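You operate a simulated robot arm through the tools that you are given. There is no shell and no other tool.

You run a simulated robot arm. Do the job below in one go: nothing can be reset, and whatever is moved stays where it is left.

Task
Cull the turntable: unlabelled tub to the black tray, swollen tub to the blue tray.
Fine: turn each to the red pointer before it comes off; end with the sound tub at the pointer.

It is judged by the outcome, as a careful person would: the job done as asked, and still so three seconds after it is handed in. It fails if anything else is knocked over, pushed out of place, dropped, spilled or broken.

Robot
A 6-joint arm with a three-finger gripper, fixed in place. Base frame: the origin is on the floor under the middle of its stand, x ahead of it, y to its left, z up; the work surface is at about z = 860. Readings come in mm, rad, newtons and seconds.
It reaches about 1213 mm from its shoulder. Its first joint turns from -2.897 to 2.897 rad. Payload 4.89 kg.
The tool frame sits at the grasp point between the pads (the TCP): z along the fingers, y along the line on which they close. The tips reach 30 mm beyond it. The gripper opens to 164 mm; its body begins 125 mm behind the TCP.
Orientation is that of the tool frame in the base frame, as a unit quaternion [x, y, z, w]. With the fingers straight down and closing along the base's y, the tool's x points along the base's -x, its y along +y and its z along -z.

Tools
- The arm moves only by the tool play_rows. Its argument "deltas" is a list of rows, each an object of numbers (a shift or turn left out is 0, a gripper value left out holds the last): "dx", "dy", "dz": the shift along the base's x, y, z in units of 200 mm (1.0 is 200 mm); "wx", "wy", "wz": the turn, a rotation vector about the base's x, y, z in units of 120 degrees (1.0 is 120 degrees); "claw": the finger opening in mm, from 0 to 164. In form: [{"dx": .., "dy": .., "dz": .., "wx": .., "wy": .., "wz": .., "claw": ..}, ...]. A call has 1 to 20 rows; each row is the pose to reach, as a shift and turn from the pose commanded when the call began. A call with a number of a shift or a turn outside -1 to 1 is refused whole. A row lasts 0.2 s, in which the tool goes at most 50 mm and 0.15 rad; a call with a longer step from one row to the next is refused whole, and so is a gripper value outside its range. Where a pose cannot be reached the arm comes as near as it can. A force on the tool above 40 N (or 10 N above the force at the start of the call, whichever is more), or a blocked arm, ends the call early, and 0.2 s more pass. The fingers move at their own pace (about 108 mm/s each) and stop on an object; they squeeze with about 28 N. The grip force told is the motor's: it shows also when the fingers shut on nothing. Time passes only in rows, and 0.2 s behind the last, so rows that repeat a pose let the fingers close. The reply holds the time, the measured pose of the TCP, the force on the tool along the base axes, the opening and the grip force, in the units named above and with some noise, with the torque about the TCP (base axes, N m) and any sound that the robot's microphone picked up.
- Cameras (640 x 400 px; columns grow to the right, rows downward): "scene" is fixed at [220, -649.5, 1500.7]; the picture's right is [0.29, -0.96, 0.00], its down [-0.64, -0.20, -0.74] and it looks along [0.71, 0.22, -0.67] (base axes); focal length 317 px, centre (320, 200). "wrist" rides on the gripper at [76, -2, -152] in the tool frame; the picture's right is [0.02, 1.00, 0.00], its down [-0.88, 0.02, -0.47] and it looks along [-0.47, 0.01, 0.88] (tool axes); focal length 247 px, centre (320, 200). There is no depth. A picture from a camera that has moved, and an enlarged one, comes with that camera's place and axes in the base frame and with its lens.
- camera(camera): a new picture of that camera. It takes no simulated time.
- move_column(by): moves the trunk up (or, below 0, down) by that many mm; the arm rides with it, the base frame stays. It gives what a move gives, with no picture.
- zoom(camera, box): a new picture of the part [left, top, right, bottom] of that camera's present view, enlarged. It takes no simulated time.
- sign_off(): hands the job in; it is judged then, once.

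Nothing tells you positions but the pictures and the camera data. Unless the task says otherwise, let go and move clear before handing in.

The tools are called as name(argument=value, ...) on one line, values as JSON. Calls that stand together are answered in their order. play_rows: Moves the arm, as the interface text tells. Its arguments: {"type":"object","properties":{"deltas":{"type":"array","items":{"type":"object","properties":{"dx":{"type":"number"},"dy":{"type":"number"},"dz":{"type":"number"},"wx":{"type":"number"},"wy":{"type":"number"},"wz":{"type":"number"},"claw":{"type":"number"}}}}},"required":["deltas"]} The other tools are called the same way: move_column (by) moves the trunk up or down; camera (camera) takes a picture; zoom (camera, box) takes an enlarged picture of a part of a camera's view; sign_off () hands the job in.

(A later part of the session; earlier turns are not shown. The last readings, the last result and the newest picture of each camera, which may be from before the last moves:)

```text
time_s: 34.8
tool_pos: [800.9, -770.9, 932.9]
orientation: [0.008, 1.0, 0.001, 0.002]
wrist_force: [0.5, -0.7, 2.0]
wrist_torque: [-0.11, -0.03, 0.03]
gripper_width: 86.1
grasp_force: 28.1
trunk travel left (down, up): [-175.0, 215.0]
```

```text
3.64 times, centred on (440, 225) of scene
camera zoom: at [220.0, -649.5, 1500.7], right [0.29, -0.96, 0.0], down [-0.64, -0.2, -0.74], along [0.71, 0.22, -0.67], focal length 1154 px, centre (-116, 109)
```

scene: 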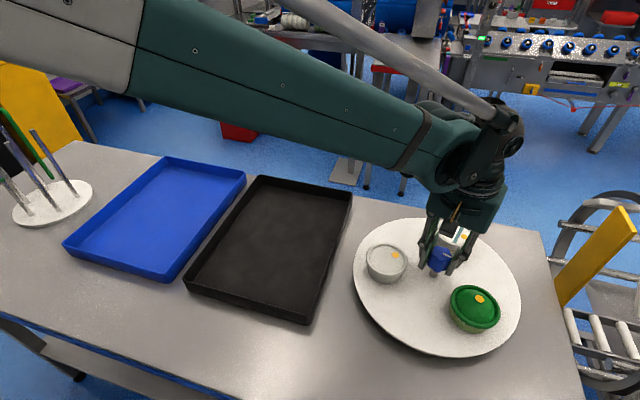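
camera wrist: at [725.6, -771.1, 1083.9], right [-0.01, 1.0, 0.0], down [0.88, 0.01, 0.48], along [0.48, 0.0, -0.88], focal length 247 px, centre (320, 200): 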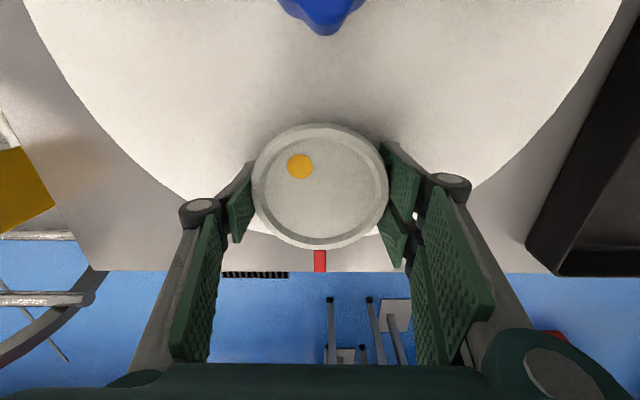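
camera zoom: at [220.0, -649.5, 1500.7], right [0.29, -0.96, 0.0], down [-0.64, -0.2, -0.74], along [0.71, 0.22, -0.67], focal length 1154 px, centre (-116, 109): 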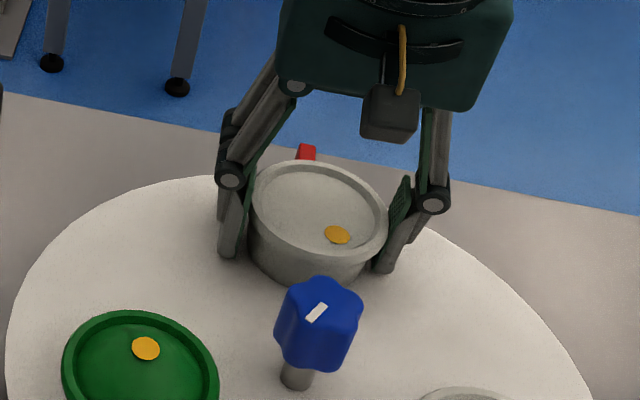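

Gripped at 86 mm under the lid rim. Lifting straight up a little first, then checking.

play_rows(deltas=[{"dz": 0.03}, {"dz": 0.08}, {"dz": 0.15}, {"dz": 0.25}, {"dz": 0.25}])

camera(camera="scene")

camera(camera="wrist")

```text
time_s: 36.0
tool_pos: [800.2, -772.0, 983.0]
orientation: [0.008, 1.0, 0.0, 0.001]
wrist_force: [0.7, -0.8, -1.6]
wrist_torque: [-0.03, -0.03, -0.04]
gripper_width: 86.2
grasp_force: 28.0
trunk travel left (down, up): [-175.0, 215.0]
```

```text
taken
```

scene: 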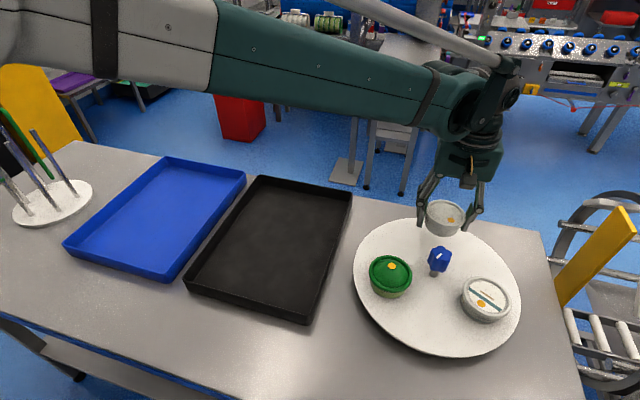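

```text
taken
camera wrist: at [724.5, -772.1, 1133.5], right [-0.01, 1.0, 0.0], down [0.88, 0.01, 0.48], along [0.48, 0.0, -0.88], focal length 247 px, centre (320, 200)
```

wrist: 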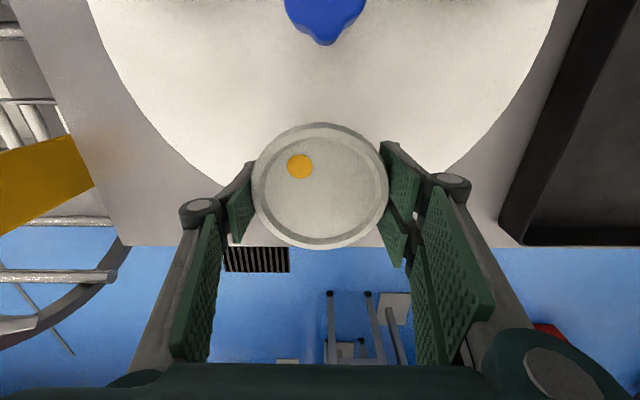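

Tub lifted cleanly. Now carry it up and over to the black tray, centred near (714, -391).

play_rows(deltas=[{"dz": 0.12}, {"dz": 0.25}, {"dz": 0.38}, {"dz": 0.5}, {"dz": 0.5, "dy": 0.08, "dx": -0.04}, {"dz": 0.5, "dy": 0.22, "dx": -0.1}, {"dz": 0.5, "dy": 0.36, "dx": -0.16}, {"dz": 0.5, "dy": 0.5, "dx": -0.22}, {"dz": 0.5, "dy": 0.64, "dx": -0.28}, {"dz": 0.5, "dy": 0.78, "dx": -0.34}, {"dz": 0.5, "dy": 0.9, "dx": -0.4}, {"dz": 0.5, "dy": 1.0, "dx": -0.435}])

play_rows(deltas=[{"dy": 0.14}, {"dy": 0.28}, {"dy": 0.42}, {"dy": 0.56}, {"dy": 0.7}, {"dy": 0.82}, {"dy": 0.9}, {"dy": 0.9}])

camera(camera="wrist")

camera(camera="scene")

```text
time_s: 38.6
tool_pos: [714.3, -569.7, 1081.2]
orientation: [0.007, 1.0, 0.001, 0.001]
wrist_force: [-0.4, -0.5, -2.7]
wrist_torque: [0.08, 0.05, -0.01]
gripper_width: 86.2
grasp_force: 28.0
trunk travel left (down, up): [-175.0, 215.0]
```

```text
time_s: 40.4
tool_pos: [715.0, -390.0, 1082.2]
orientation: [0.008, 1.0, 0.0, 0.001]
wrist_force: [0.0, 0.8, -2.1]
wrist_torque: [-0.03, -0.03, -0.02]
gripper_width: 86.2
grasp_force: 28.3
trunk travel left (down, up): [-175.0, 215.0]
```

```text
taken
camera wrist: at [638.6, -389.6, 1233.5], right [-0.01, 1.0, 0.0], down [0.88, 0.01, 0.48], along [0.48, 0.0, -0.88], focal length 247 px, centre (320, 200)
```

wrist: 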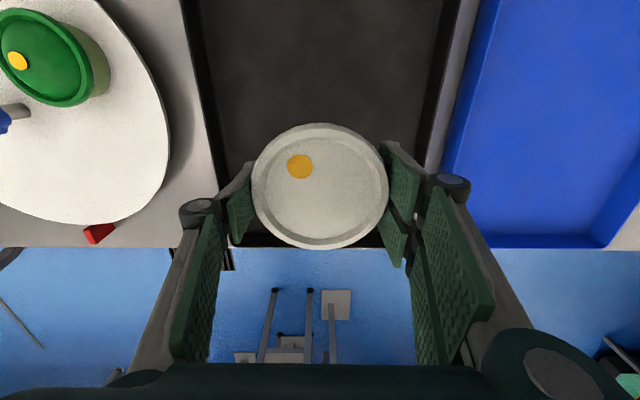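

```text
taken
```

scene: 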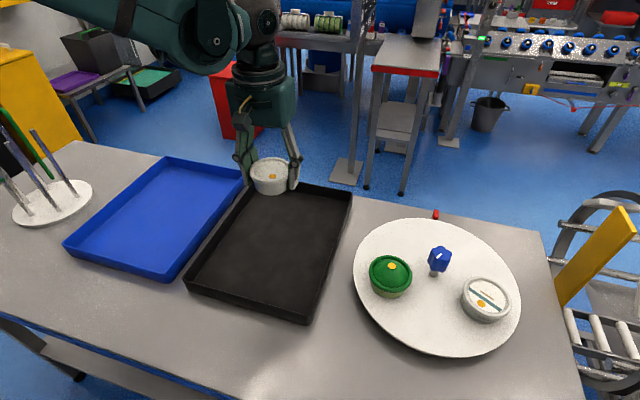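

Centred over the black tray. Lowering to just above the tray floor, then in fine steps until contact.

play_rows(deltas=[{"dz": -0.15}, {"dz": -0.3}, {"dz": -0.45}, {"dz": -0.6}, {"dz": -0.7}, {"dz": -0.78}, {"dz": -0.78}])

play_rows(deltas=[{"dz": -0.015}, {"dz": -0.03}, {"dz": -0.045}, {"dz": -0.045}])

zoom(camera="scene", box=[180, 130, 380, 330])

```text
time_s: 42.0
tool_pos: [713.8, -391.2, 925.1]
orientation: [0.008, 1.0, 0.0, 0.001]
wrist_force: [0.5, 0.2, -2.1]
wrist_torque: [0.06, 0.03, -0.01]
gripper_width: 86.2
grasp_force: 28.1
trunk travel left (down, up): [-175.0, 215.0]
```

```text
time_s: 43.0
tool_pos: [714.7, -391.6, 917.1]
orientation: [0.008, 1.0, 0.001, 0.0]
wrist_force: [0.2, 0.3, -2.1]
wrist_torque: [-0.02, -0.01, -0.02]
gripper_width: 86.2
grasp_force: 28.3
trunk travel left (down, up): [-175.0, 215.0]
```

```text
2.00 times, centred on (280, 230) of scene
camera zoom: at [220.0, -649.5, 1500.7], right [0.29, -0.96, 0.0], down [-0.64, -0.2, -0.74], along [0.71, 0.22, -0.67], focal length 635 px, centre (400, 140)
```

zoom: 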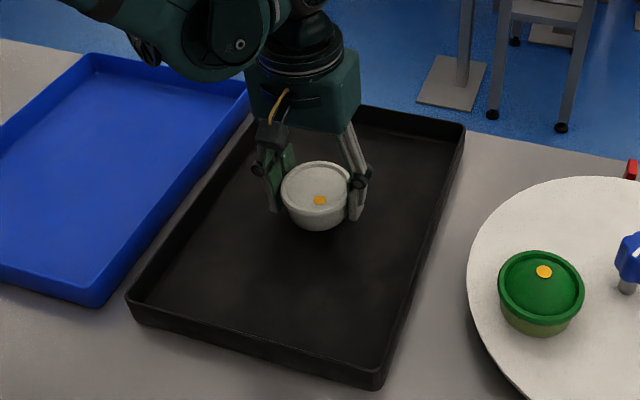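

play_rows(deltas=[{"dz": -0.008}, {"dz": -0.016}, {"dz": -0.024}, {"dz": -0.024}])

play_rows(deltas=[{"dz": -0.007}, {"dz": -0.014}, {"dz": -0.014}])

```text
time_s: 44.0
tool_pos: [714.9, -390.5, 914.5]
orientation: [0.008, 1.0, -0.001, 0.001]
wrist_force: [-0.7, -0.2, -2.8]
wrist_torque: [-0.01, -0.02, 0.01]
gripper_width: 86.3
grasp_force: 28.1
trunk travel left (down, up): [-175.0, 215.0]
```

```text
time_s: 44.8
tool_pos: [714.4, -389.6, 910.1]
orientation: [0.007, 1.0, 0.0, 0.001]
wrist_force: [0.0, 0.4, -1.1]
wrist_torque: [0.0, -0.01, 0.03]
gripper_width: 86.3
grasp_force: 28.1
trunk travel left (down, up): [-175.0, 215.0]
```

play_rows(deltas=[{"dz": -0.006}, {"dz": -0.012}, {"dz": -0.012}])

zoom(camera="scene", box=[230, 180, 330, 260])

```text
time_s: 45.6
tool_pos: [714.7, -390.7, 907.3]
orientation: [0.008, 1.0, 0.0, 0.001]
wrist_force: [0.3, 0.4, -2.4]
wrist_torque: [-0.01, 0.01, 0.0]
gripper_width: 86.2
grasp_force: 28.4
trunk travel left (down, up): [-175.0, 215.0]
```

```text
5.00 times, centred on (280, 220) of scene
camera zoom: at [220.0, -649.5, 1500.7], right [0.29, -0.96, 0.0], down [-0.64, -0.2, -0.74], along [0.71, 0.22, -0.67], focal length 1587 px, centre (520, 100)
```

zoom: 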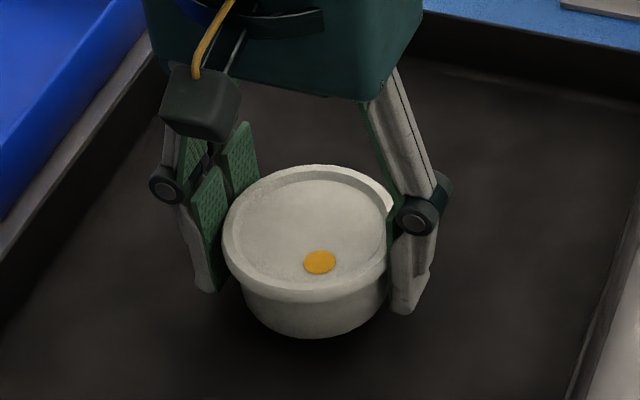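

play_rows(deltas=[{"dz": -0.005}, {"dz": -0.01}, {"dz": -0.01}])

play_rows(deltas=[{"dz": -0.005}, {"dz": -0.01}, {"dz": -0.01}])

```text
time_s: 46.4
tool_pos: [714.8, -390.5, 905.1]
orientation: [0.008, 1.0, 0.0, 0.001]
wrist_force: [0.8, -0.4, -1.6]
wrist_torque: [-0.02, -0.02, 0.0]
gripper_width: 86.3
grasp_force: 27.8
trunk travel left (down, up): [-175.0, 215.0]
```

```text
time_s: 47.2
tool_pos: [712.9, -391.5, 904.0]
orientation: [0.007, 1.0, -0.001, 0.001]
wrist_force: [0.0, -1.5, -2.0]
wrist_torque: [0.0, 0.0, -0.01]
gripper_width: 86.6
grasp_force: 28.3
trunk travel left (down, up): [-175.0, 215.0]
```

play_rows(deltas=[{"dz": -0.005}, {"dz": -0.01}, {"dz": -0.01}])

play_rows(deltas=[{"dz": -0.005}, {"dz": -0.01}, {"dz": -0.01}])

```text
time_s: 48.0
tool_pos: [715.0, -390.7, 902.5]
orientation: [0.008, 1.0, 0.001, 0.001]
wrist_force: [0.1, 0.0, -2.3]
wrist_torque: [0.02, 0.0, 0.02]
gripper_width: 86.4
grasp_force: 27.9
trunk travel left (down, up): [-175.0, 215.0]
```

```text
time_s: 48.8
tool_pos: [714.6, -392.0, 899.8]
orientation: [0.008, 1.0, 0.0, 0.001]
wrist_force: [0.2, 0.0, -2.2]
wrist_torque: [-0.01, 0.01, -0.02]
gripper_width: 86.3
grasp_force: 28.1
trunk travel left (down, up): [-175.0, 215.0]
```

play_rows(deltas=[{"dz": -0.005}, {"dz": -0.01}, {"dz": -0.01}])

play_rows(deltas=[{"dz": -0.005}, {"dz": -0.01}, {"dz": -0.01}])

zoom(camera="scene", box=[230, 180, 330, 260])

```text
time_s: 49.6
tool_pos: [713.5, -393.2, 898.6]
orientation: [0.008, 1.0, 0.0, 0.001]
wrist_force: [-0.2, -0.1, -1.9]
wrist_torque: [0.04, -0.01, -0.01]
gripper_width: 86.5
grasp_force: 28.3
trunk travel left (down, up): [-175.0, 215.0]
```

```text
time_s: 50.4
tool_pos: [714.1, -392.0, 897.7]
orientation: [0.008, 1.0, -0.002, 0.002]
wrist_force: [0.9, -4.0, 9.4]
wrist_torque: [-0.18, -0.41, -0.09]
gripper_width: 86.0
grasp_force: 28.1
trunk travel left (down, up): [-175.0, 215.0]
```

```text
5.00 times, centred on (280, 220) of scene
camera zoom: at [220.0, -649.5, 1500.7], right [0.29, -0.96, 0.0], down [-0.64, -0.2, -0.74], along [0.71, 0.22, -0.67], focal length 1587 px, centre (520, 100)
```

zoom: 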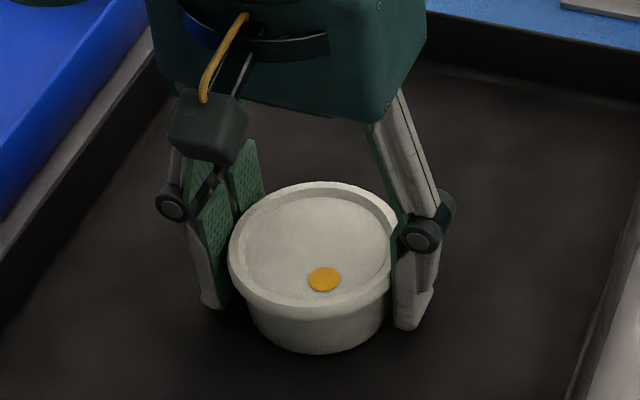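

Contact with the tray floor (Fz +9 N). Opening the fingers and rising clear.

play_rows(deltas=[{"dz": 0.003, "claw": 100}, {"dz": 0.003, "claw": 120}, {"dz": 0.003, "claw": 120}, {"dz": 0.1, "claw": 120}, {"dz": 0.3}, {"dz": 0.5}, {"dz": 0.7}, {"dz": 0.9}, {"dz": 1.0}, {"dz": 1.0}])

camera(camera="scene")

camera(camera="wrist")

```text
time_s: 52.6
tool_pos: [713.5, -389.5, 1097.6]
orientation: [0.008, 1.0, -0.001, 0.002]
wrist_force: [0.0, 0.3, -0.6]
wrist_torque: [-0.02, -0.07, 0.01]
gripper_width: 120.1
grasp_force: 0.1
trunk travel left (down, up): [-175.0, 215.0]
```

```text
taken
```

scene: 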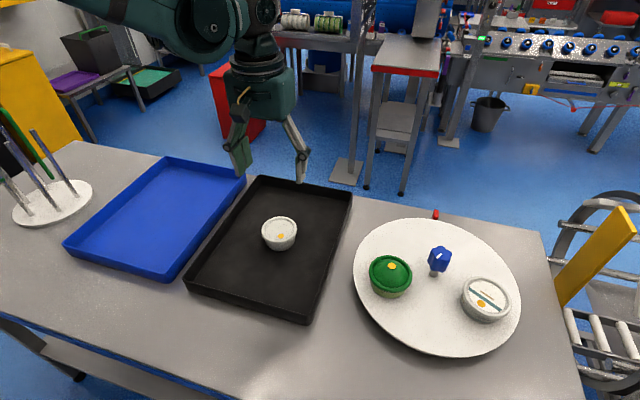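

```text
taken
camera wrist: at [637.9, -390.0, 1249.0], right [-0.01, 1.0, 0.0], down [0.88, 0.01, 0.48], along [0.48, 0.0, -0.88], focal length 247 px, centre (320, 200)
```

wrist: 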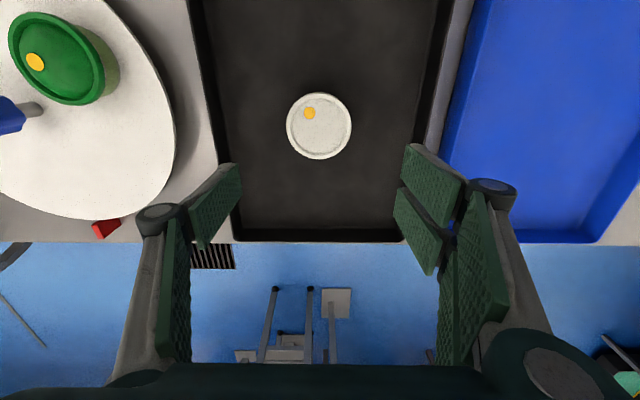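

The unlabelled tub stands upright in the black tray. Now back to the knob; this time I'll approach at yaw +23° so the fingers again fit the lobes, centred on the refined axis of about (690.5, -770.6).

play_rows(deltas=[{"dy": -0.1, "claw": 90}, {"dy": -0.3}, {"dy": -0.5, "dx": -0.05}, {"dy": -0.7, "dx": -0.08}, {"dy": -0.9, "dx": -0.118}, {"dy": -1.0, "dx": -0.118}])

play_rows(deltas=[{"dy": -0.2, "wz": 0.04}, {"dy": -0.4, "wz": 0.08}, {"dy": -0.6, "wz": 0.12}, {"dy": -0.8, "wz": 0.16}, {"dy": -0.9025, "wz": 0.2}, {"dy": -0.9025, "wz": 0.2}, {"dy": -0.9025, "wz": 0.2}])

camera(camera="wrist")

zoom(camera="wrist", box=[280, 110, 360, 180])

```text
time_s: 54.0
tool_pos: [689.7, -588.5, 1098.5]
orientation: [0.008, 1.0, -0.002, 0.001]
wrist_force: [1.0, 0.3, -0.1]
wrist_torque: [-0.09, 0.02, 0.04]
gripper_width: 90.0
grasp_force: 0.1
trunk travel left (down, up): [-175.0, 215.0]
```

```text
time_s: 55.6
tool_pos: [689.7, -774.0, 1095.0]
orientation: [-0.202, 0.979, 0.0, 0.001]
wrist_force: [-0.5, -0.3, 0.0]
wrist_torque: [0.04, 0.03, -0.03]
gripper_width: 90.1
grasp_force: 0.0
trunk travel left (down, up): [-175.0, 215.0]
```

```text
taken
camera wrist: at [620.6, -805.6, 1246.7], right [-0.41, 0.91, 0.0], down [0.8, 0.36, 0.48], along [0.43, 0.2, -0.88], focal length 247 px, centre (320, 200)
```

wrist: 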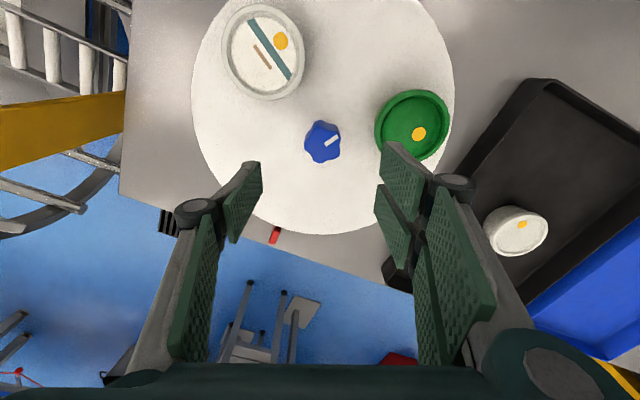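

```text
5.71 times, centred on (320, 145) of wrist
camera zoom: at [620.6, -805.6, 1246.7], right [-0.41, 0.91, 0.0], down [0.8, 0.36, 0.48], along [0.43, 0.2, -0.88], focal length 1411 px, centre (320, 514)
```

zoom: 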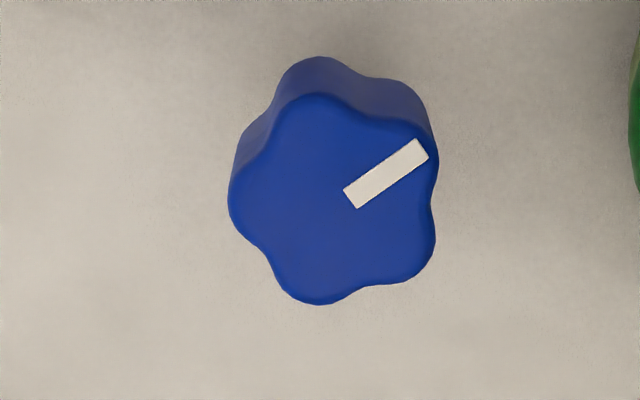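

The knob lobes match this yaw; it appears about 2–3 mm off the tool axis. I'll shift slightly, come down to just above and re-check.

play_rows(deltas=[{"dx": 0.008, "dy": 0.007, "dz": -0.15, "claw": 64}, {"dx": 0.008, "dy": 0.007, "dz": -0.3}, {"dx": 0.008, "dy": 0.007, "dz": -0.4}, {"dx": 0.008, "dy": 0.007, "dz": -0.4}])

camera(camera="wrist")

zoom(camera="wrist", box=[270, 130, 370, 210])

zoom(camera="scene", box=[360, 180, 520, 330])

```text
time_s: 56.6
tool_pos: [692.4, -771.3, 1015.3]
orientation: [-0.2, 0.98, 0.001, 0.001]
wrist_force: [0.2, -1.2, -0.2]
wrist_torque: [0.02, 0.02, -0.01]
gripper_width: 64.1
grasp_force: 0.0
trunk travel left (down, up): [-175.0, 215.0]
```

```text
taken
camera wrist: at [622.3, -802.2, 1166.7], right [-0.41, 0.91, 0.0], down [0.8, 0.36, 0.48], along [0.43, 0.2, -0.88], focal length 247 px, centre (320, 200)
```

wrist: 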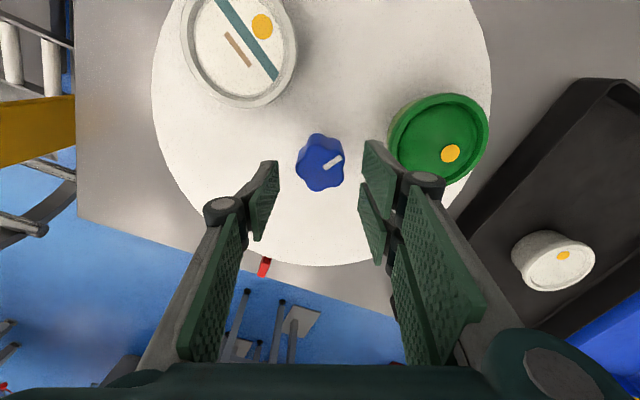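

```text
5.00 times, centred on (320, 170) of wrist
camera zoom: at [622.3, -802.2, 1166.7], right [-0.41, 0.91, 0.0], down [0.8, 0.36, 0.48], along [0.43, 0.2, -0.88], focal length 1235 px, centre (320, 350)
```

zoom: 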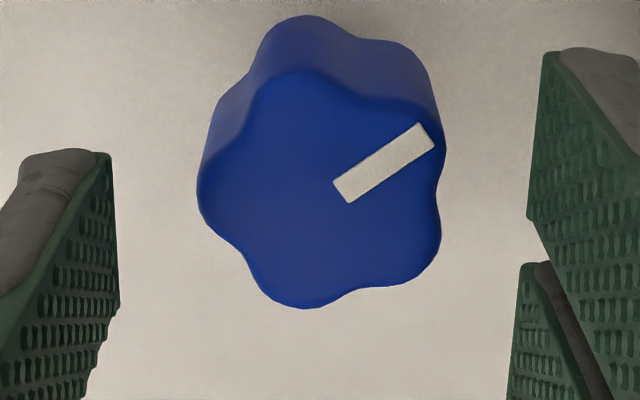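

```text
2.67 times, centred on (440, 255) of scene
camera zoom: at [220.0, -649.5, 1500.7], right [0.29, -0.96, 0.0], down [-0.64, -0.2, -0.74], along [0.71, 0.22, -0.67], focal length 846 px, centre (0, 53)
```

zoom: 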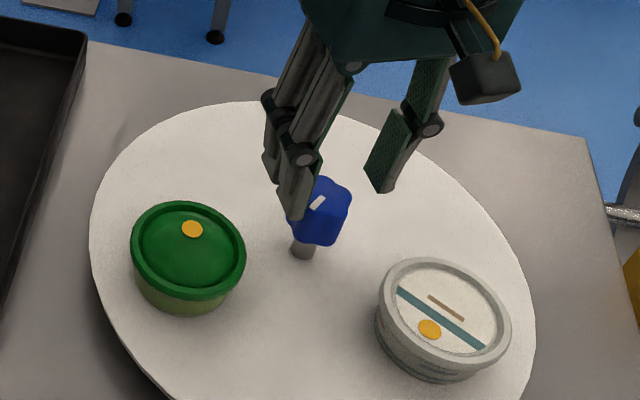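

Now well centred. Lowering around the knob (two-finger side stays well clear of the green tub) and gripping.

play_rows(deltas=[{"dz": -0.08}, {"dz": -0.16}, {"dz": -0.24}, {"dz": -0.28}, {"dz": -0.28}])

zoom(camera="scene", box=[360, 180, 520, 330])

camera(camera="wrist")

```text
time_s: 57.8
tool_pos: [693.4, -769.6, 959.5]
orientation: [-0.2, 0.98, 0.0, 0.001]
wrist_force: [-0.1, -0.3, -1.3]
wrist_torque: [0.01, 0.04, -0.01]
gripper_width: 64.1
grasp_force: 0.0
trunk travel left (down, up): [-175.0, 215.0]
```

```text
2.67 times, centred on (440, 255) of scene
camera zoom: at [220.0, -649.5, 1500.7], right [0.29, -0.96, 0.0], down [-0.64, -0.2, -0.74], along [0.71, 0.22, -0.67], focal length 846 px, centre (0, 53)
```

zoom: 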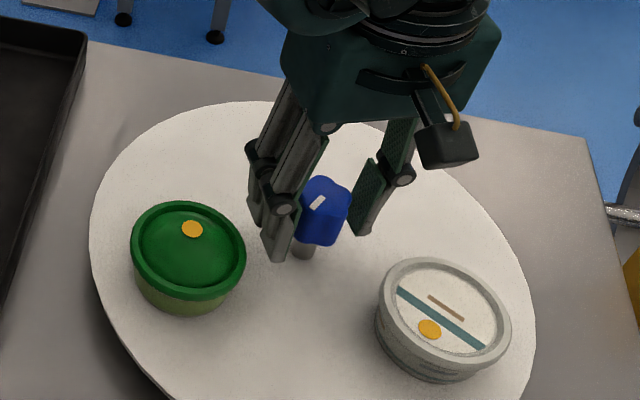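

```text
taken
camera wrist: at [623.0, -801.1, 1110.9], right [-0.41, 0.91, 0.0], down [0.8, 0.36, 0.48], along [0.43, 0.2, -0.88], focal length 247 px, centre (320, 200)
```

wrist: 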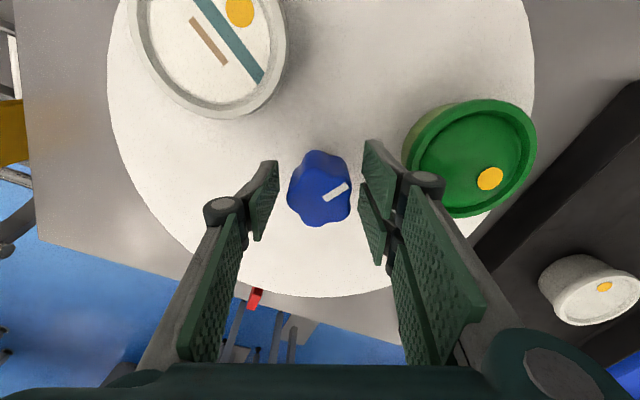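

play_rows(deltas=[{"claw": 30}, {"claw": 30}, {"claw": 30}, {"claw": 30}])

zoom(camera="wrist", box=[240, 130, 400, 270])

```text
time_s: 58.8
tool_pos: [692.4, -769.0, 959.5]
orientation: [-0.2, 0.98, 0.001, 0.001]
wrist_force: [-6.5, 9.9, -5.8]
wrist_torque: [0.42, 0.18, -0.05]
gripper_width: 41.4
grasp_force: 45.1
trunk travel left (down, up): [-175.0, 215.0]
```

```text
2.86 times, centred on (320, 200) of wrist
camera zoom: at [622.9, -800.8, 1111.1], right [-0.41, 0.91, 0.0], down [0.8, 0.36, 0.48], along [0.43, 0.2, -0.88], focal length 706 px, centre (320, 200)
```

zoom: 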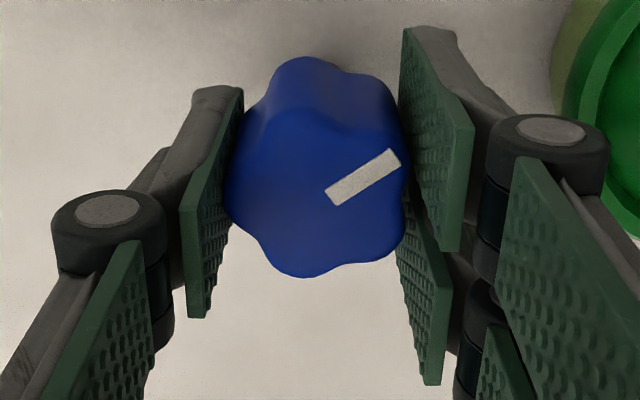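

Gripped with only a small side force. Turning in ~25–30° steps with small centring corrections.

play_rows(deltas=[{"dx": -0.002, "dy": 0.003}, {"dx": -0.002, "dy": 0.003, "wz": -0.04}, {"dx": -0.003, "dy": 0.003, "wz": -0.08}, {"dx": -0.003, "dy": 0.003, "wz": -0.12}, {"dx": -0.004, "dy": 0.003, "wz": -0.16}, {"dx": -0.004, "dy": 0.003, "wz": -0.2}, {"dx": -0.004, "dy": 0.003, "wz": -0.2}])

```text
time_s: 60.4
tool_pos: [692.8, -771.2, 960.4]
orientation: [0.009, 1.0, -0.001, 0.002]
wrist_force: [3.5, -17.8, 3.2]
wrist_torque: [-0.14, -0.12, 0.05]
gripper_width: 41.4
grasp_force: 45.3
trunk travel left (down, up): [-175.0, 215.0]
```

play_rows(deltas=[{"dx": 0.001, "dy": -0.005}, {"dx": 0.0, "dy": -0.006, "wz": -0.04}, {"dx": -0.001, "dy": -0.007, "wz": -0.08}, {"dx": -0.001, "dy": -0.008, "wz": -0.12}, {"dx": -0.002, "dy": -0.008, "wz": -0.16}, {"dx": -0.002, "dy": -0.009, "wz": -0.2}, {"dx": -0.002, "dy": -0.009, "wz": -0.2}])

```text
time_s: 62.0
tool_pos: [691.4, -771.5, 960.3]
orientation: [0.216, 0.976, 0.0, 0.001]
wrist_force: [11.8, -10.7, 17.8]
wrist_torque: [0.0, -0.43, -0.03]
gripper_width: 41.3
grasp_force: 45.4
trunk travel left (down, up): [-175.0, 215.0]
```

play_rows(deltas=[{"dx": 0.003, "dy": -0.003, "dz": 0.002}, {"dx": 0.002, "dy": -0.003, "dz": 0.003, "wz": -0.04}, {"dx": 0.001, "dy": -0.004, "dz": 0.003, "wz": -0.08}, {"dx": 0.0, "dy": -0.005, "dz": 0.003, "wz": -0.12}, {"dx": -0.001, "dy": -0.005, "dz": 0.003, "wz": -0.16}, {"dx": -0.001, "dy": -0.006, "dz": 0.003, "wz": -0.2}, {"dx": -0.001, "dy": -0.006, "dz": 0.003, "wz": -0.2}])

```text
time_s: 63.6
tool_pos: [691.8, -772.4, 959.4]
orientation: [0.414, 0.91, 0.001, 0.001]
wrist_force: [-2.2, 20.0, -21.1]
wrist_torque: [0.68, -0.14, -0.09]
gripper_width: 41.3
grasp_force: 44.7
trunk travel left (down, up): [-175.0, 215.0]
```

play_rows(deltas=[{"dx": 0.0, "dy": 0.004, "dz": -0.002}, {"dx": -0.001, "dy": 0.005, "dz": -0.003, "wz": -0.04}, {"dx": -0.002, "dy": 0.005, "dz": -0.003, "wz": -0.08}, {"dx": -0.003, "dy": 0.005, "dz": -0.003, "wz": -0.12}, {"dx": -0.004, "dy": 0.005, "dz": -0.003, "wz": -0.16}, {"dx": -0.0045, "dy": 0.005, "dz": -0.003, "wz": -0.2}, {"dx": -0.0045, "dy": 0.005, "dz": -0.003, "wz": -0.2}])

```text
time_s: 65.2
tool_pos: [690.3, -772.2, 958.7]
orientation: [0.595, 0.804, 0.0, 0.002]
wrist_force: [17.2, -29.5, 12.1]
wrist_torque: [-0.95, -0.69, -0.09]
gripper_width: 41.1
grasp_force: 44.8
trunk travel left (down, up): [-175.0, 215.0]
```

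play_rows(deltas=[{"dx": 0.003, "dy": -0.006, "dz": 0.001}, {"dx": 0.002, "dy": -0.006, "dz": 0.001, "wz": -0.04}, {"dx": 0.001, "dy": -0.006, "dz": 0.001, "wz": -0.08}, {"dx": 0.0, "dy": -0.005, "dz": 0.001, "wz": -0.12}, {"dx": -0.0005, "dy": -0.005, "dz": 0.001, "wz": -0.16}, {"dx": -0.001, "dy": -0.005, "dz": 0.001, "wz": -0.19}, {"dx": -0.001, "dy": -0.005, "dz": 0.001, "wz": -0.19}])

camera(camera="wrist")

zoom(camera="scene", box=[340, 190, 540, 365])

```text
time_s: 66.8
tool_pos: [690.3, -772.7, 959.3]
orientation: [0.742, 0.671, -0.001, 0.001]
wrist_force: [7.5, -18.0, 8.0]
wrist_torque: [-0.11, -0.38, -0.08]
gripper_width: 41.2
grasp_force: 45.0
trunk travel left (down, up): [-175.0, 215.0]
```

```text
taken
camera wrist: at [696.3, -696.2, 1110.7], right [1.0, -0.08, 0.0], down [-0.07, -0.88, 0.48], along [-0.04, -0.47, -0.88], focal length 247 px, centre (320, 200)
```

wrist: 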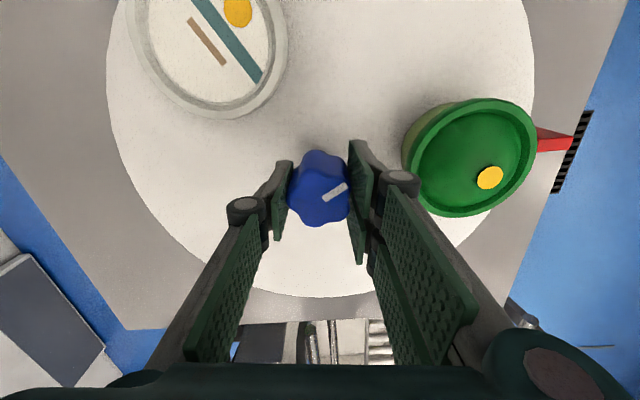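

```text
2.29 times, centred on (440, 278) of scene
camera zoom: at [220.0, -649.5, 1500.7], right [0.29, -0.96, 0.0], down [-0.64, -0.2, -0.74], along [0.71, 0.22, -0.67], focal length 725 px, centre (46, 23)
```

zoom: 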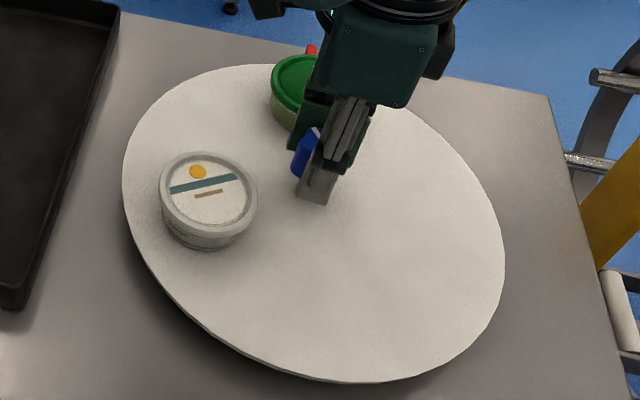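

Green now appears at the pointer. Releasing the knob and rising to verify.

play_rows(deltas=[{"dx": 0.002, "dy": -0.004, "dz": 0.001}, {"dx": 0.002, "dy": -0.004, "dz": 0.001}])

play_rows(deltas=[{"claw": 64}, {"claw": 64}, {"claw": 64}, {"dz": 0.1}, {"dz": 0.3}, {"dz": 0.5}, {"dz": 0.7}, {"dz": 0.9}, {"dz": 1.0}, {"dz": 1.0}])

zoom(camera="scene", box=[340, 190, 540, 365])

camera(camera="wrist")

```text
time_s: 67.4
tool_pos: [688.8, -772.6, 959.8]
orientation: [0.742, 0.671, -0.001, 0.001]
wrist_force: [1.0, -3.3, -1.9]
wrist_torque: [-0.62, -0.04, -0.03]
gripper_width: 41.0
grasp_force: 45.0
trunk travel left (down, up): [-175.0, 215.0]
```

```text
time_s: 69.6
tool_pos: [692.4, -774.6, 1158.8]
orientation: [0.741, 0.671, -0.001, 0.0]
wrist_force: [-0.2, -0.4, 0.2]
wrist_torque: [-0.01, -0.03, 0.02]
gripper_width: 63.8
grasp_force: 0.1
trunk travel left (down, up): [-175.0, 215.0]
```

```text
2.29 times, centred on (440, 278) of scene
camera zoom: at [220.0, -649.5, 1500.7], right [0.29, -0.96, 0.0], down [-0.64, -0.2, -0.74], along [0.71, 0.22, -0.67], focal length 725 px, centre (46, 23)
```

zoom: 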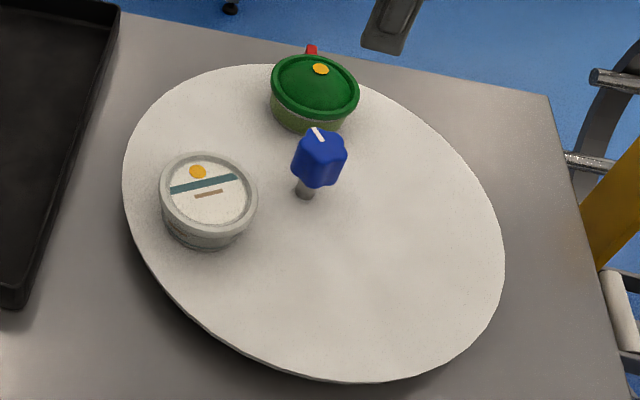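

```text
taken
camera wrist: at [698.7, -698.2, 1310.6], right [1.0, -0.08, 0.0], down [-0.07, -0.88, 0.48], along [-0.04, -0.47, -0.88], focal length 247 px, centre (320, 200)
```

wrist: 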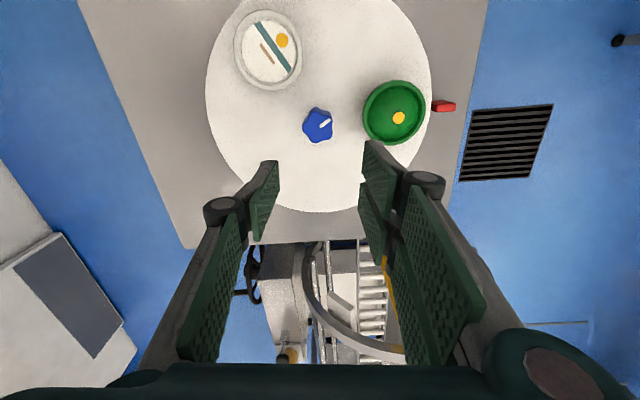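

play_rows(deltas=[{"wz": 0.066, "dx": 0.04, "claw": 130}, {"wz": 0.133, "dx": 0.09}, {"wz": 0.2, "dx": 0.13}, {"wz": 0.266, "dx": 0.18}, {"wz": 0.333, "dx": 0.22}, {"wz": 0.4, "dx": 0.27}, {"wz": 0.466, "dx": 0.31}, {"wz": 0.533, "dx": 0.36}, {"wz": 0.6, "dx": 0.4}, {"wz": 0.666, "dx": 0.45}, {"wz": 0.733, "dx": 0.5, "dy": 0.01}, {"wz": 0.798, "dx": 0.55, "dy": 0.016}, {"wz": 0.798, "dx": 0.555, "dy": 0.016}, {"wz": 0.798, "dx": 0.555, "dy": 0.016}])

camera(camera="wrist")

zoom(camera="wrist", box=[270, 70, 370, 190])

```text
time_s: 72.6
tool_pos: [802.1, -769.4, 1159.5]
orientation: [-0.001, 1.0, 0.0, 0.0]
wrist_force: [1.5, -0.4, 1.2]
wrist_torque: [0.03, 0.0, 0.03]
gripper_width: 129.8
grasp_force: 0.1
trunk travel left (down, up): [-175.0, 215.0]
```

```text
taken
camera wrist: at [726.0, -771.0, 1311.0], right [-0.02, 1.0, 0.0], down [0.88, 0.02, 0.48], along [0.48, 0.01, -0.88], focal length 247 px, centre (320, 200)
```

wrist: 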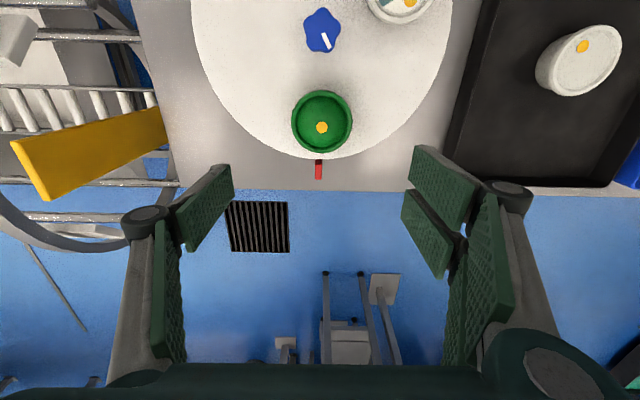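

```text
3.33 times, centred on (320, 130) of wrist
camera zoom: at [726.0, -771.0, 1311.0], right [-0.02, 1.0, 0.0], down [0.88, 0.02, 0.48], along [0.48, 0.01, -0.88], focal length 823 px, centre (320, 433)
```

zoom: 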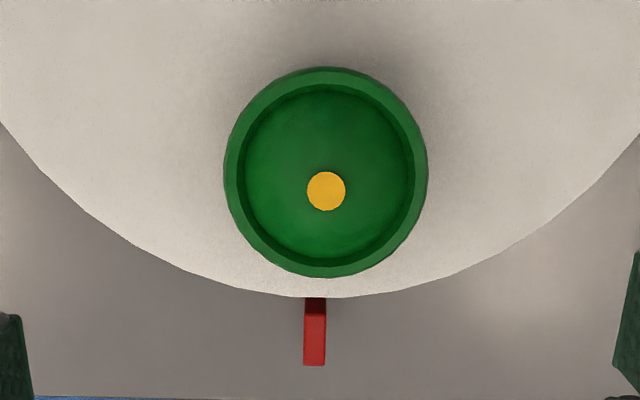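

Green is at the pointer to within about 2° (3–4 mm to the left side). I'd like it closer, so I'll return to the knob at yaw -24° (lobes fit there) and trim it by about -2°.

play_rows(deltas=[{"dx": -0.1, "wz": -0.04, "claw": 64}, {"dx": -0.25, "wz": -0.08}, {"dx": -0.4, "wz": -0.12}, {"dx": -0.5, "wz": -0.16}, {"dx": -0.555, "dy": -0.008, "wz": -0.2}, {"dx": -0.555, "dy": -0.008, "wz": -0.2, "dz": -0.2}, {"dx": -0.555, "dy": -0.008, "wz": -0.2, "dz": -0.4}, {"dx": -0.555, "dy": -0.008, "wz": -0.2, "dz": -0.6}, {"dx": -0.555, "dy": -0.008, "wz": -0.2, "dz": -0.72}, {"dx": -0.555, "dy": -0.008, "wz": -0.2, "dz": -0.72}])

camera(camera="wrist")

zoom(camera="wrist", box=[270, 130, 370, 210])

```text
time_s: 74.8
tool_pos: [690.2, -772.7, 1017.2]
orientation: [0.207, 0.978, 0.0, 0.001]
wrist_force: [-0.9, -0.5, -0.2]
wrist_torque: [0.02, 0.0, 0.02]
gripper_width: 63.7
grasp_force: 0.1
trunk travel left (down, up): [-175.0, 215.0]
```

```text
taken
camera wrist: at [619.7, -742.5, 1166.7], right [0.39, 0.92, 0.0], down [0.81, -0.34, 0.48], along [0.44, -0.18, -0.88], focal length 247 px, centre (320, 200)
```

wrist: 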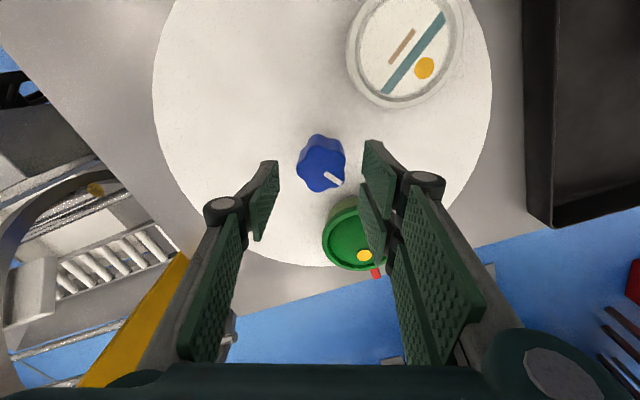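

```text
5.00 times, centred on (320, 170) of wrist
camera zoom: at [619.7, -742.5, 1166.7], right [0.39, 0.92, 0.0], down [0.81, -0.34, 0.48], along [0.44, -0.18, -0.88], focal length 1235 px, centre (320, 350)
```

zoom: 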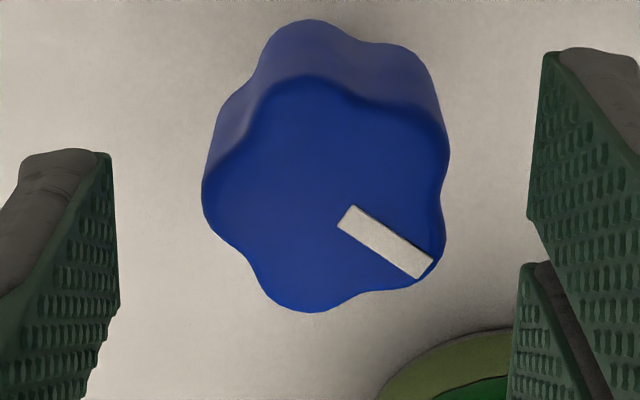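

play_rows(deltas=[{"dx": 0.005, "dy": 0.002, "dz": -0.08}, {"dx": 0.005, "dy": 0.002, "dz": -0.16}, {"dx": 0.005, "dy": 0.002, "dz": -0.24}, {"dx": 0.005, "dy": 0.002, "dz": -0.285}, {"dx": 0.005, "dy": 0.002, "dz": -0.285}, {"dx": 0.005, "dy": 0.002, "dz": -0.285, "claw": 30}, {"dx": 0.005, "dy": 0.002, "dz": -0.285, "claw": 30}, {"dx": 0.005, "dy": 0.002, "dz": -0.285, "claw": 30}, {"dx": 0.005, "dy": 0.002, "dz": -0.285, "claw": 30}])

camera(camera="wrist")

```text
time_s: 76.8
tool_pos: [690.5, -771.4, 959.0]
orientation: [0.208, 0.978, 0.0, 0.001]
wrist_force: [-2.9, -4.7, -2.1]
wrist_torque: [-0.11, 0.0, 0.06]
gripper_width: 41.3
grasp_force: 45.2
trunk travel left (down, up): [-175.0, 215.0]
```

```text
taken
camera wrist: at [621.2, -741.0, 1109.9], right [0.39, 0.92, 0.0], down [0.81, -0.34, 0.48], along [0.44, -0.18, -0.88], focal length 247 px, centre (320, 200)
```

wrist: 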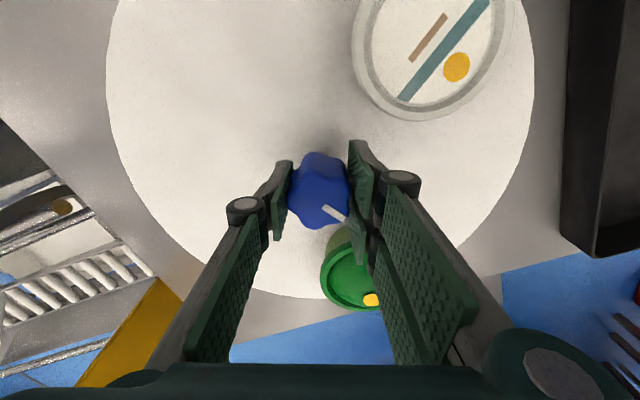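

Gripped with almost no side force. Turning -1.9°, then releasing and checking.

play_rows(deltas=[{"wz": -0.008}, {"wz": -0.016}, {"wz": -0.016}])

play_rows(deltas=[{"claw": 64}, {"claw": 64}, {"claw": 64}, {"dz": 0.1}, {"dz": 0.3}, {"dz": 0.5}, {"dz": 0.7}, {"dz": 0.9}, {"dz": 1.0}, {"dz": 1.0}])

play_rows(deltas=[{"dx": 0.1, "wz": 0.04, "claw": 130}, {"dx": 0.25, "wz": 0.08}, {"dx": 0.4, "wz": 0.12}, {"dx": 0.5, "wz": 0.16}, {"dx": 0.55, "dy": 0.003, "wz": 0.216}, {"dx": 0.55, "dy": 0.003, "wz": 0.216}])

zoom(camera="wrist", box=[270, 70, 370, 190])

camera(camera="wrist")

```text
time_s: 77.6
tool_pos: [691.1, -770.3, 958.6]
orientation: [0.223, 0.975, 0.0, 0.0]
wrist_force: [-6.5, -0.8, -8.7]
wrist_torque: [-0.17, -0.02, 0.11]
gripper_width: 41.3
grasp_force: 45.1
trunk travel left (down, up): [-175.0, 215.0]
```

```text
time_s: 79.8
tool_pos: [692.5, -769.6, 1157.3]
orientation: [0.223, 0.975, -0.001, 0.002]
wrist_force: [-0.3, 1.3, 0.3]
wrist_torque: [-0.02, -0.02, 0.01]
gripper_width: 64.1
grasp_force: 0.1
trunk travel left (down, up): [-175.0, 215.0]
```

```text
time_s: 81.2
tool_pos: [801.4, -770.1, 1158.1]
orientation: [-0.002, 1.0, 0.0, 0.001]
wrist_force: [1.1, -0.3, -0.2]
wrist_torque: [0.0, 0.04, 0.0]
gripper_width: 129.7
grasp_force: 0.1
trunk travel left (down, up): [-175.0, 215.0]
```

```text
3.33 times, centred on (320, 130) of wrist
camera zoom: at [724.7, -771.8, 1308.9], right [-0.02, 1.0, 0.0], down [0.88, 0.02, 0.48], along [0.48, 0.01, -0.88], focal length 823 px, centre (320, 433)
```

zoom: 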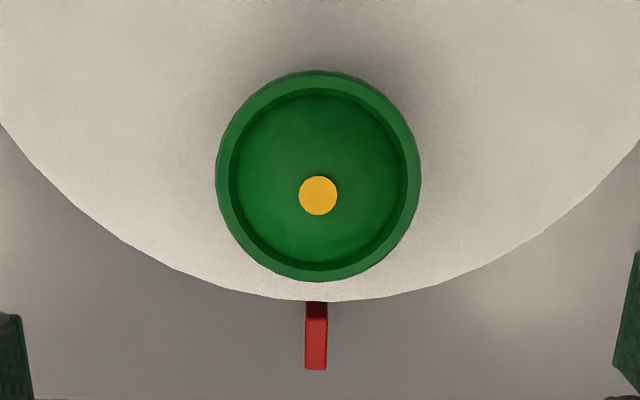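

```text
taken
camera wrist: at [724.7, -771.8, 1308.9], right [-0.02, 1.0, 0.0], down [0.88, 0.02, 0.48], along [0.48, 0.01, -0.88], focal length 247 px, centre (320, 200)
```

wrist: 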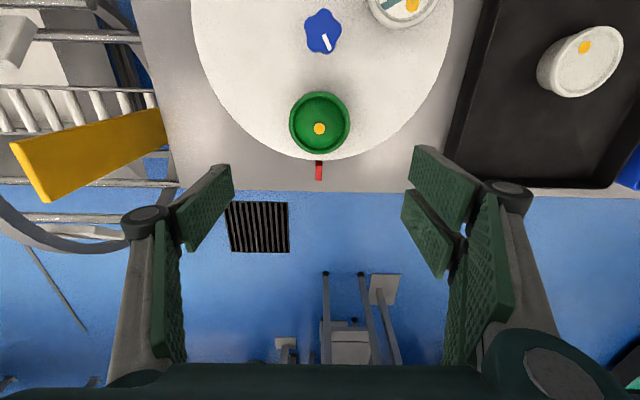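

Green tub is now squarely in line with the pointer. Descending onto it.

play_rows(deltas=[{"dy": -0.004, "dz": -0.2}, {"dy": -0.004, "dz": -0.4}, {"dy": -0.004, "dz": -0.6}, {"dy": -0.004, "dz": -0.8}, {"dy": -0.004, "dz": -0.9}, {"dy": -0.004, "dz": -0.9}])

camera(camera="wrist")

```text
time_s: 82.6
tool_pos: [798.3, -769.3, 979.5]
orientation: [-0.001, 1.0, 0.0, 0.001]
wrist_force: [0.0, -0.2, -1.2]
wrist_torque: [0.01, 0.03, -0.02]
gripper_width: 129.9
grasp_force: 0.1
trunk travel left (down, up): [-175.0, 215.0]
```

```text
taken
camera wrist: at [723.3, -771.0, 1131.1], right [-0.02, 1.0, 0.0], down [0.88, 0.02, 0.48], along [0.48, 0.01, -0.88], focal length 247 px, centre (320, 200)
```

wrist: 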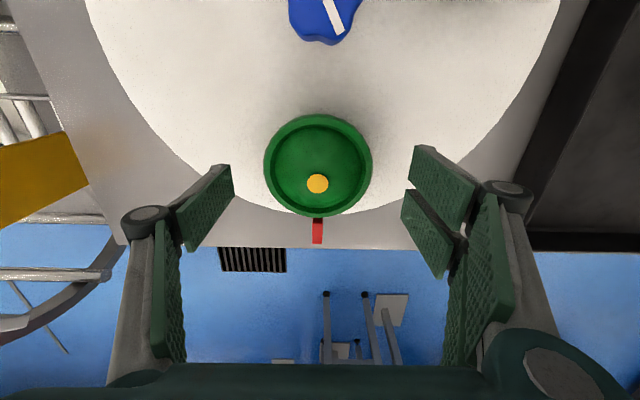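

play_rows(deltas=[{"dx": 0.006, "dy": -0.007, "dz": -0.07}, {"dx": 0.006, "dy": -0.007, "dz": -0.14}, {"dx": 0.006, "dy": -0.007, "dz": -0.21}, {"dx": 0.006, "dy": -0.007, "dz": -0.21}])

camera(camera="wrist")

zoom(camera="scene", box=[380, 170, 500, 280])

```text
time_s: 83.6
tool_pos: [801.4, -773.5, 936.2]
orientation: [0.0, 1.0, 0.0, 0.001]
wrist_force: [0.5, 0.3, 0.2]
wrist_torque: [0.05, 0.03, 0.0]
gripper_width: 130.1
grasp_force: 0.1
trunk travel left (down, up): [-175.0, 215.0]
```

```text
taken
camera wrist: at [723.9, -774.2, 1088.5], right [-0.02, 1.0, 0.0], down [0.88, 0.02, 0.48], along [0.48, 0.01, -0.88], focal length 247 px, centre (320, 200)
```

wrist: 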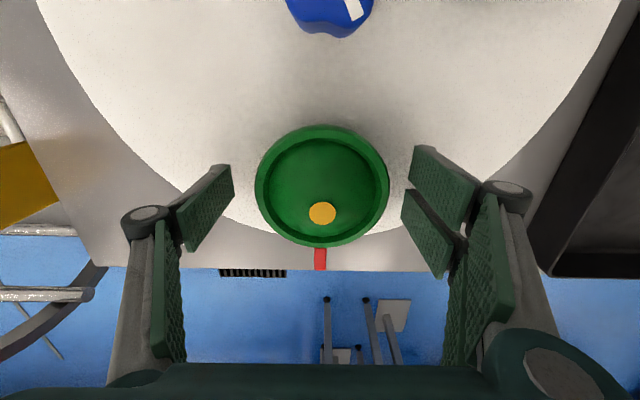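

```text
3.64 times, centred on (440, 225) of scene
camera zoom: at [220.0, -649.5, 1500.7], right [0.29, -0.96, 0.0], down [-0.64, -0.2, -0.74], along [0.71, 0.22, -0.67], focal length 1154 px, centre (-116, 109)
```

zoom: 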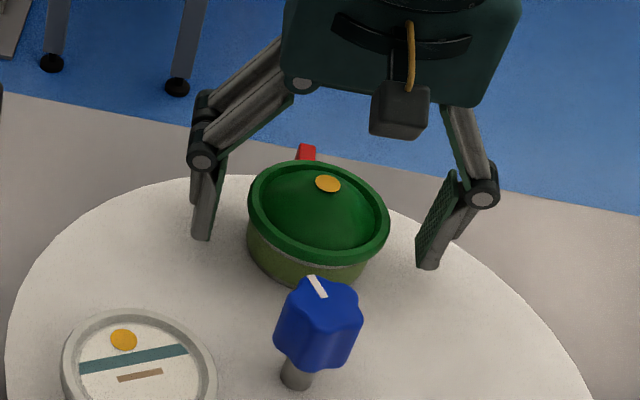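

Centred. Closing on the green tub.

play_rows(deltas=[{"claw": 105}, {"claw": 95}, {"claw": 70}, {"claw": 70}, {"claw": 70}, {"claw": 70}])

zoom(camera="scene", box=[380, 170, 500, 280])

```text
time_s: 85.0
tool_pos: [799.3, -773.0, 938.0]
orientation: [-0.001, 1.0, 0.0, 0.001]
wrist_force: [1.2, -0.4, -0.2]
wrist_torque: [-0.07, -0.02, 0.03]
gripper_width: 87.2
grasp_force: 28.2
trunk travel left (down, up): [-175.0, 215.0]
```

```text
3.64 times, centred on (440, 225) of scene
camera zoom: at [220.0, -649.5, 1500.7], right [0.29, -0.96, 0.0], down [-0.64, -0.2, -0.74], along [0.71, 0.22, -0.67], focal length 1154 px, centre (-116, 109)
```

zoom: 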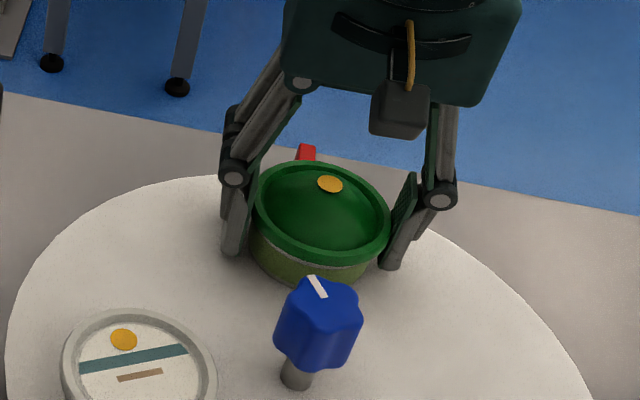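

Good grip at 87 mm. Lifting slowly and checking.

play_rows(deltas=[{"dz": 0.03}, {"dz": 0.08}, {"dz": 0.15}, {"dz": 0.25}, {"dz": 0.25}])

camera(camera="wrist")

zoom(camera="scene", box=[340, 150, 540, 330])

```text
time_s: 86.2
tool_pos: [802.7, -774.5, 988.4]
orientation: [-0.001, 1.0, 0.0, 0.001]
wrist_force: [-0.8, -0.1, -2.6]
wrist_torque: [0.05, -0.02, -0.01]
gripper_width: 87.2
grasp_force: 28.2
trunk travel left (down, up): [-175.0, 215.0]
```

```text
taken
camera wrist: at [726.8, -774.8, 1139.0], right [-0.02, 1.0, 0.0], down [0.88, 0.02, 0.48], along [0.48, 0.01, -0.88], focal length 247 px, centre (320, 200)
```

wrist: 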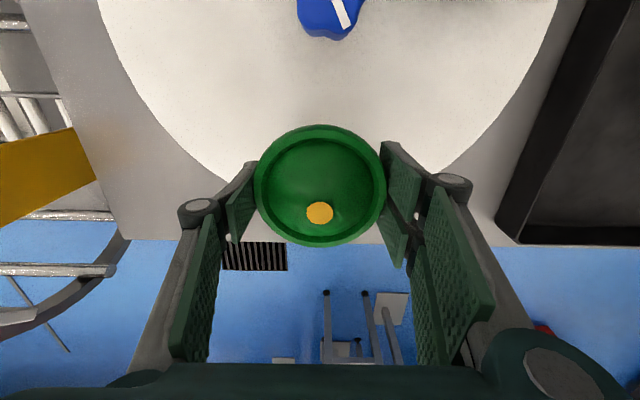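

```text
2.22 times, centred on (440, 240) of scene
camera zoom: at [220.0, -649.5, 1500.7], right [0.29, -0.96, 0.0], down [-0.64, -0.2, -0.74], along [0.71, 0.22, -0.67], focal length 705 px, centre (53, 111)
```

zoom: 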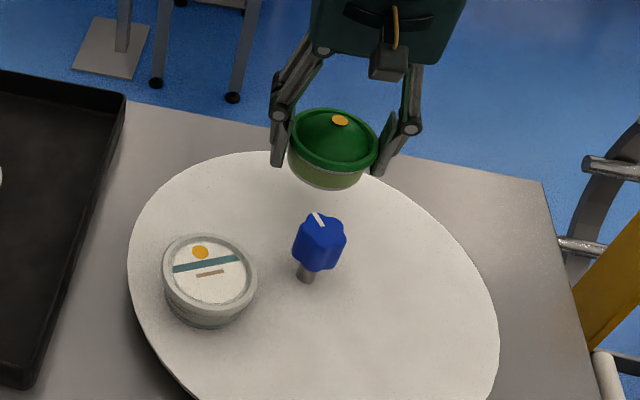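

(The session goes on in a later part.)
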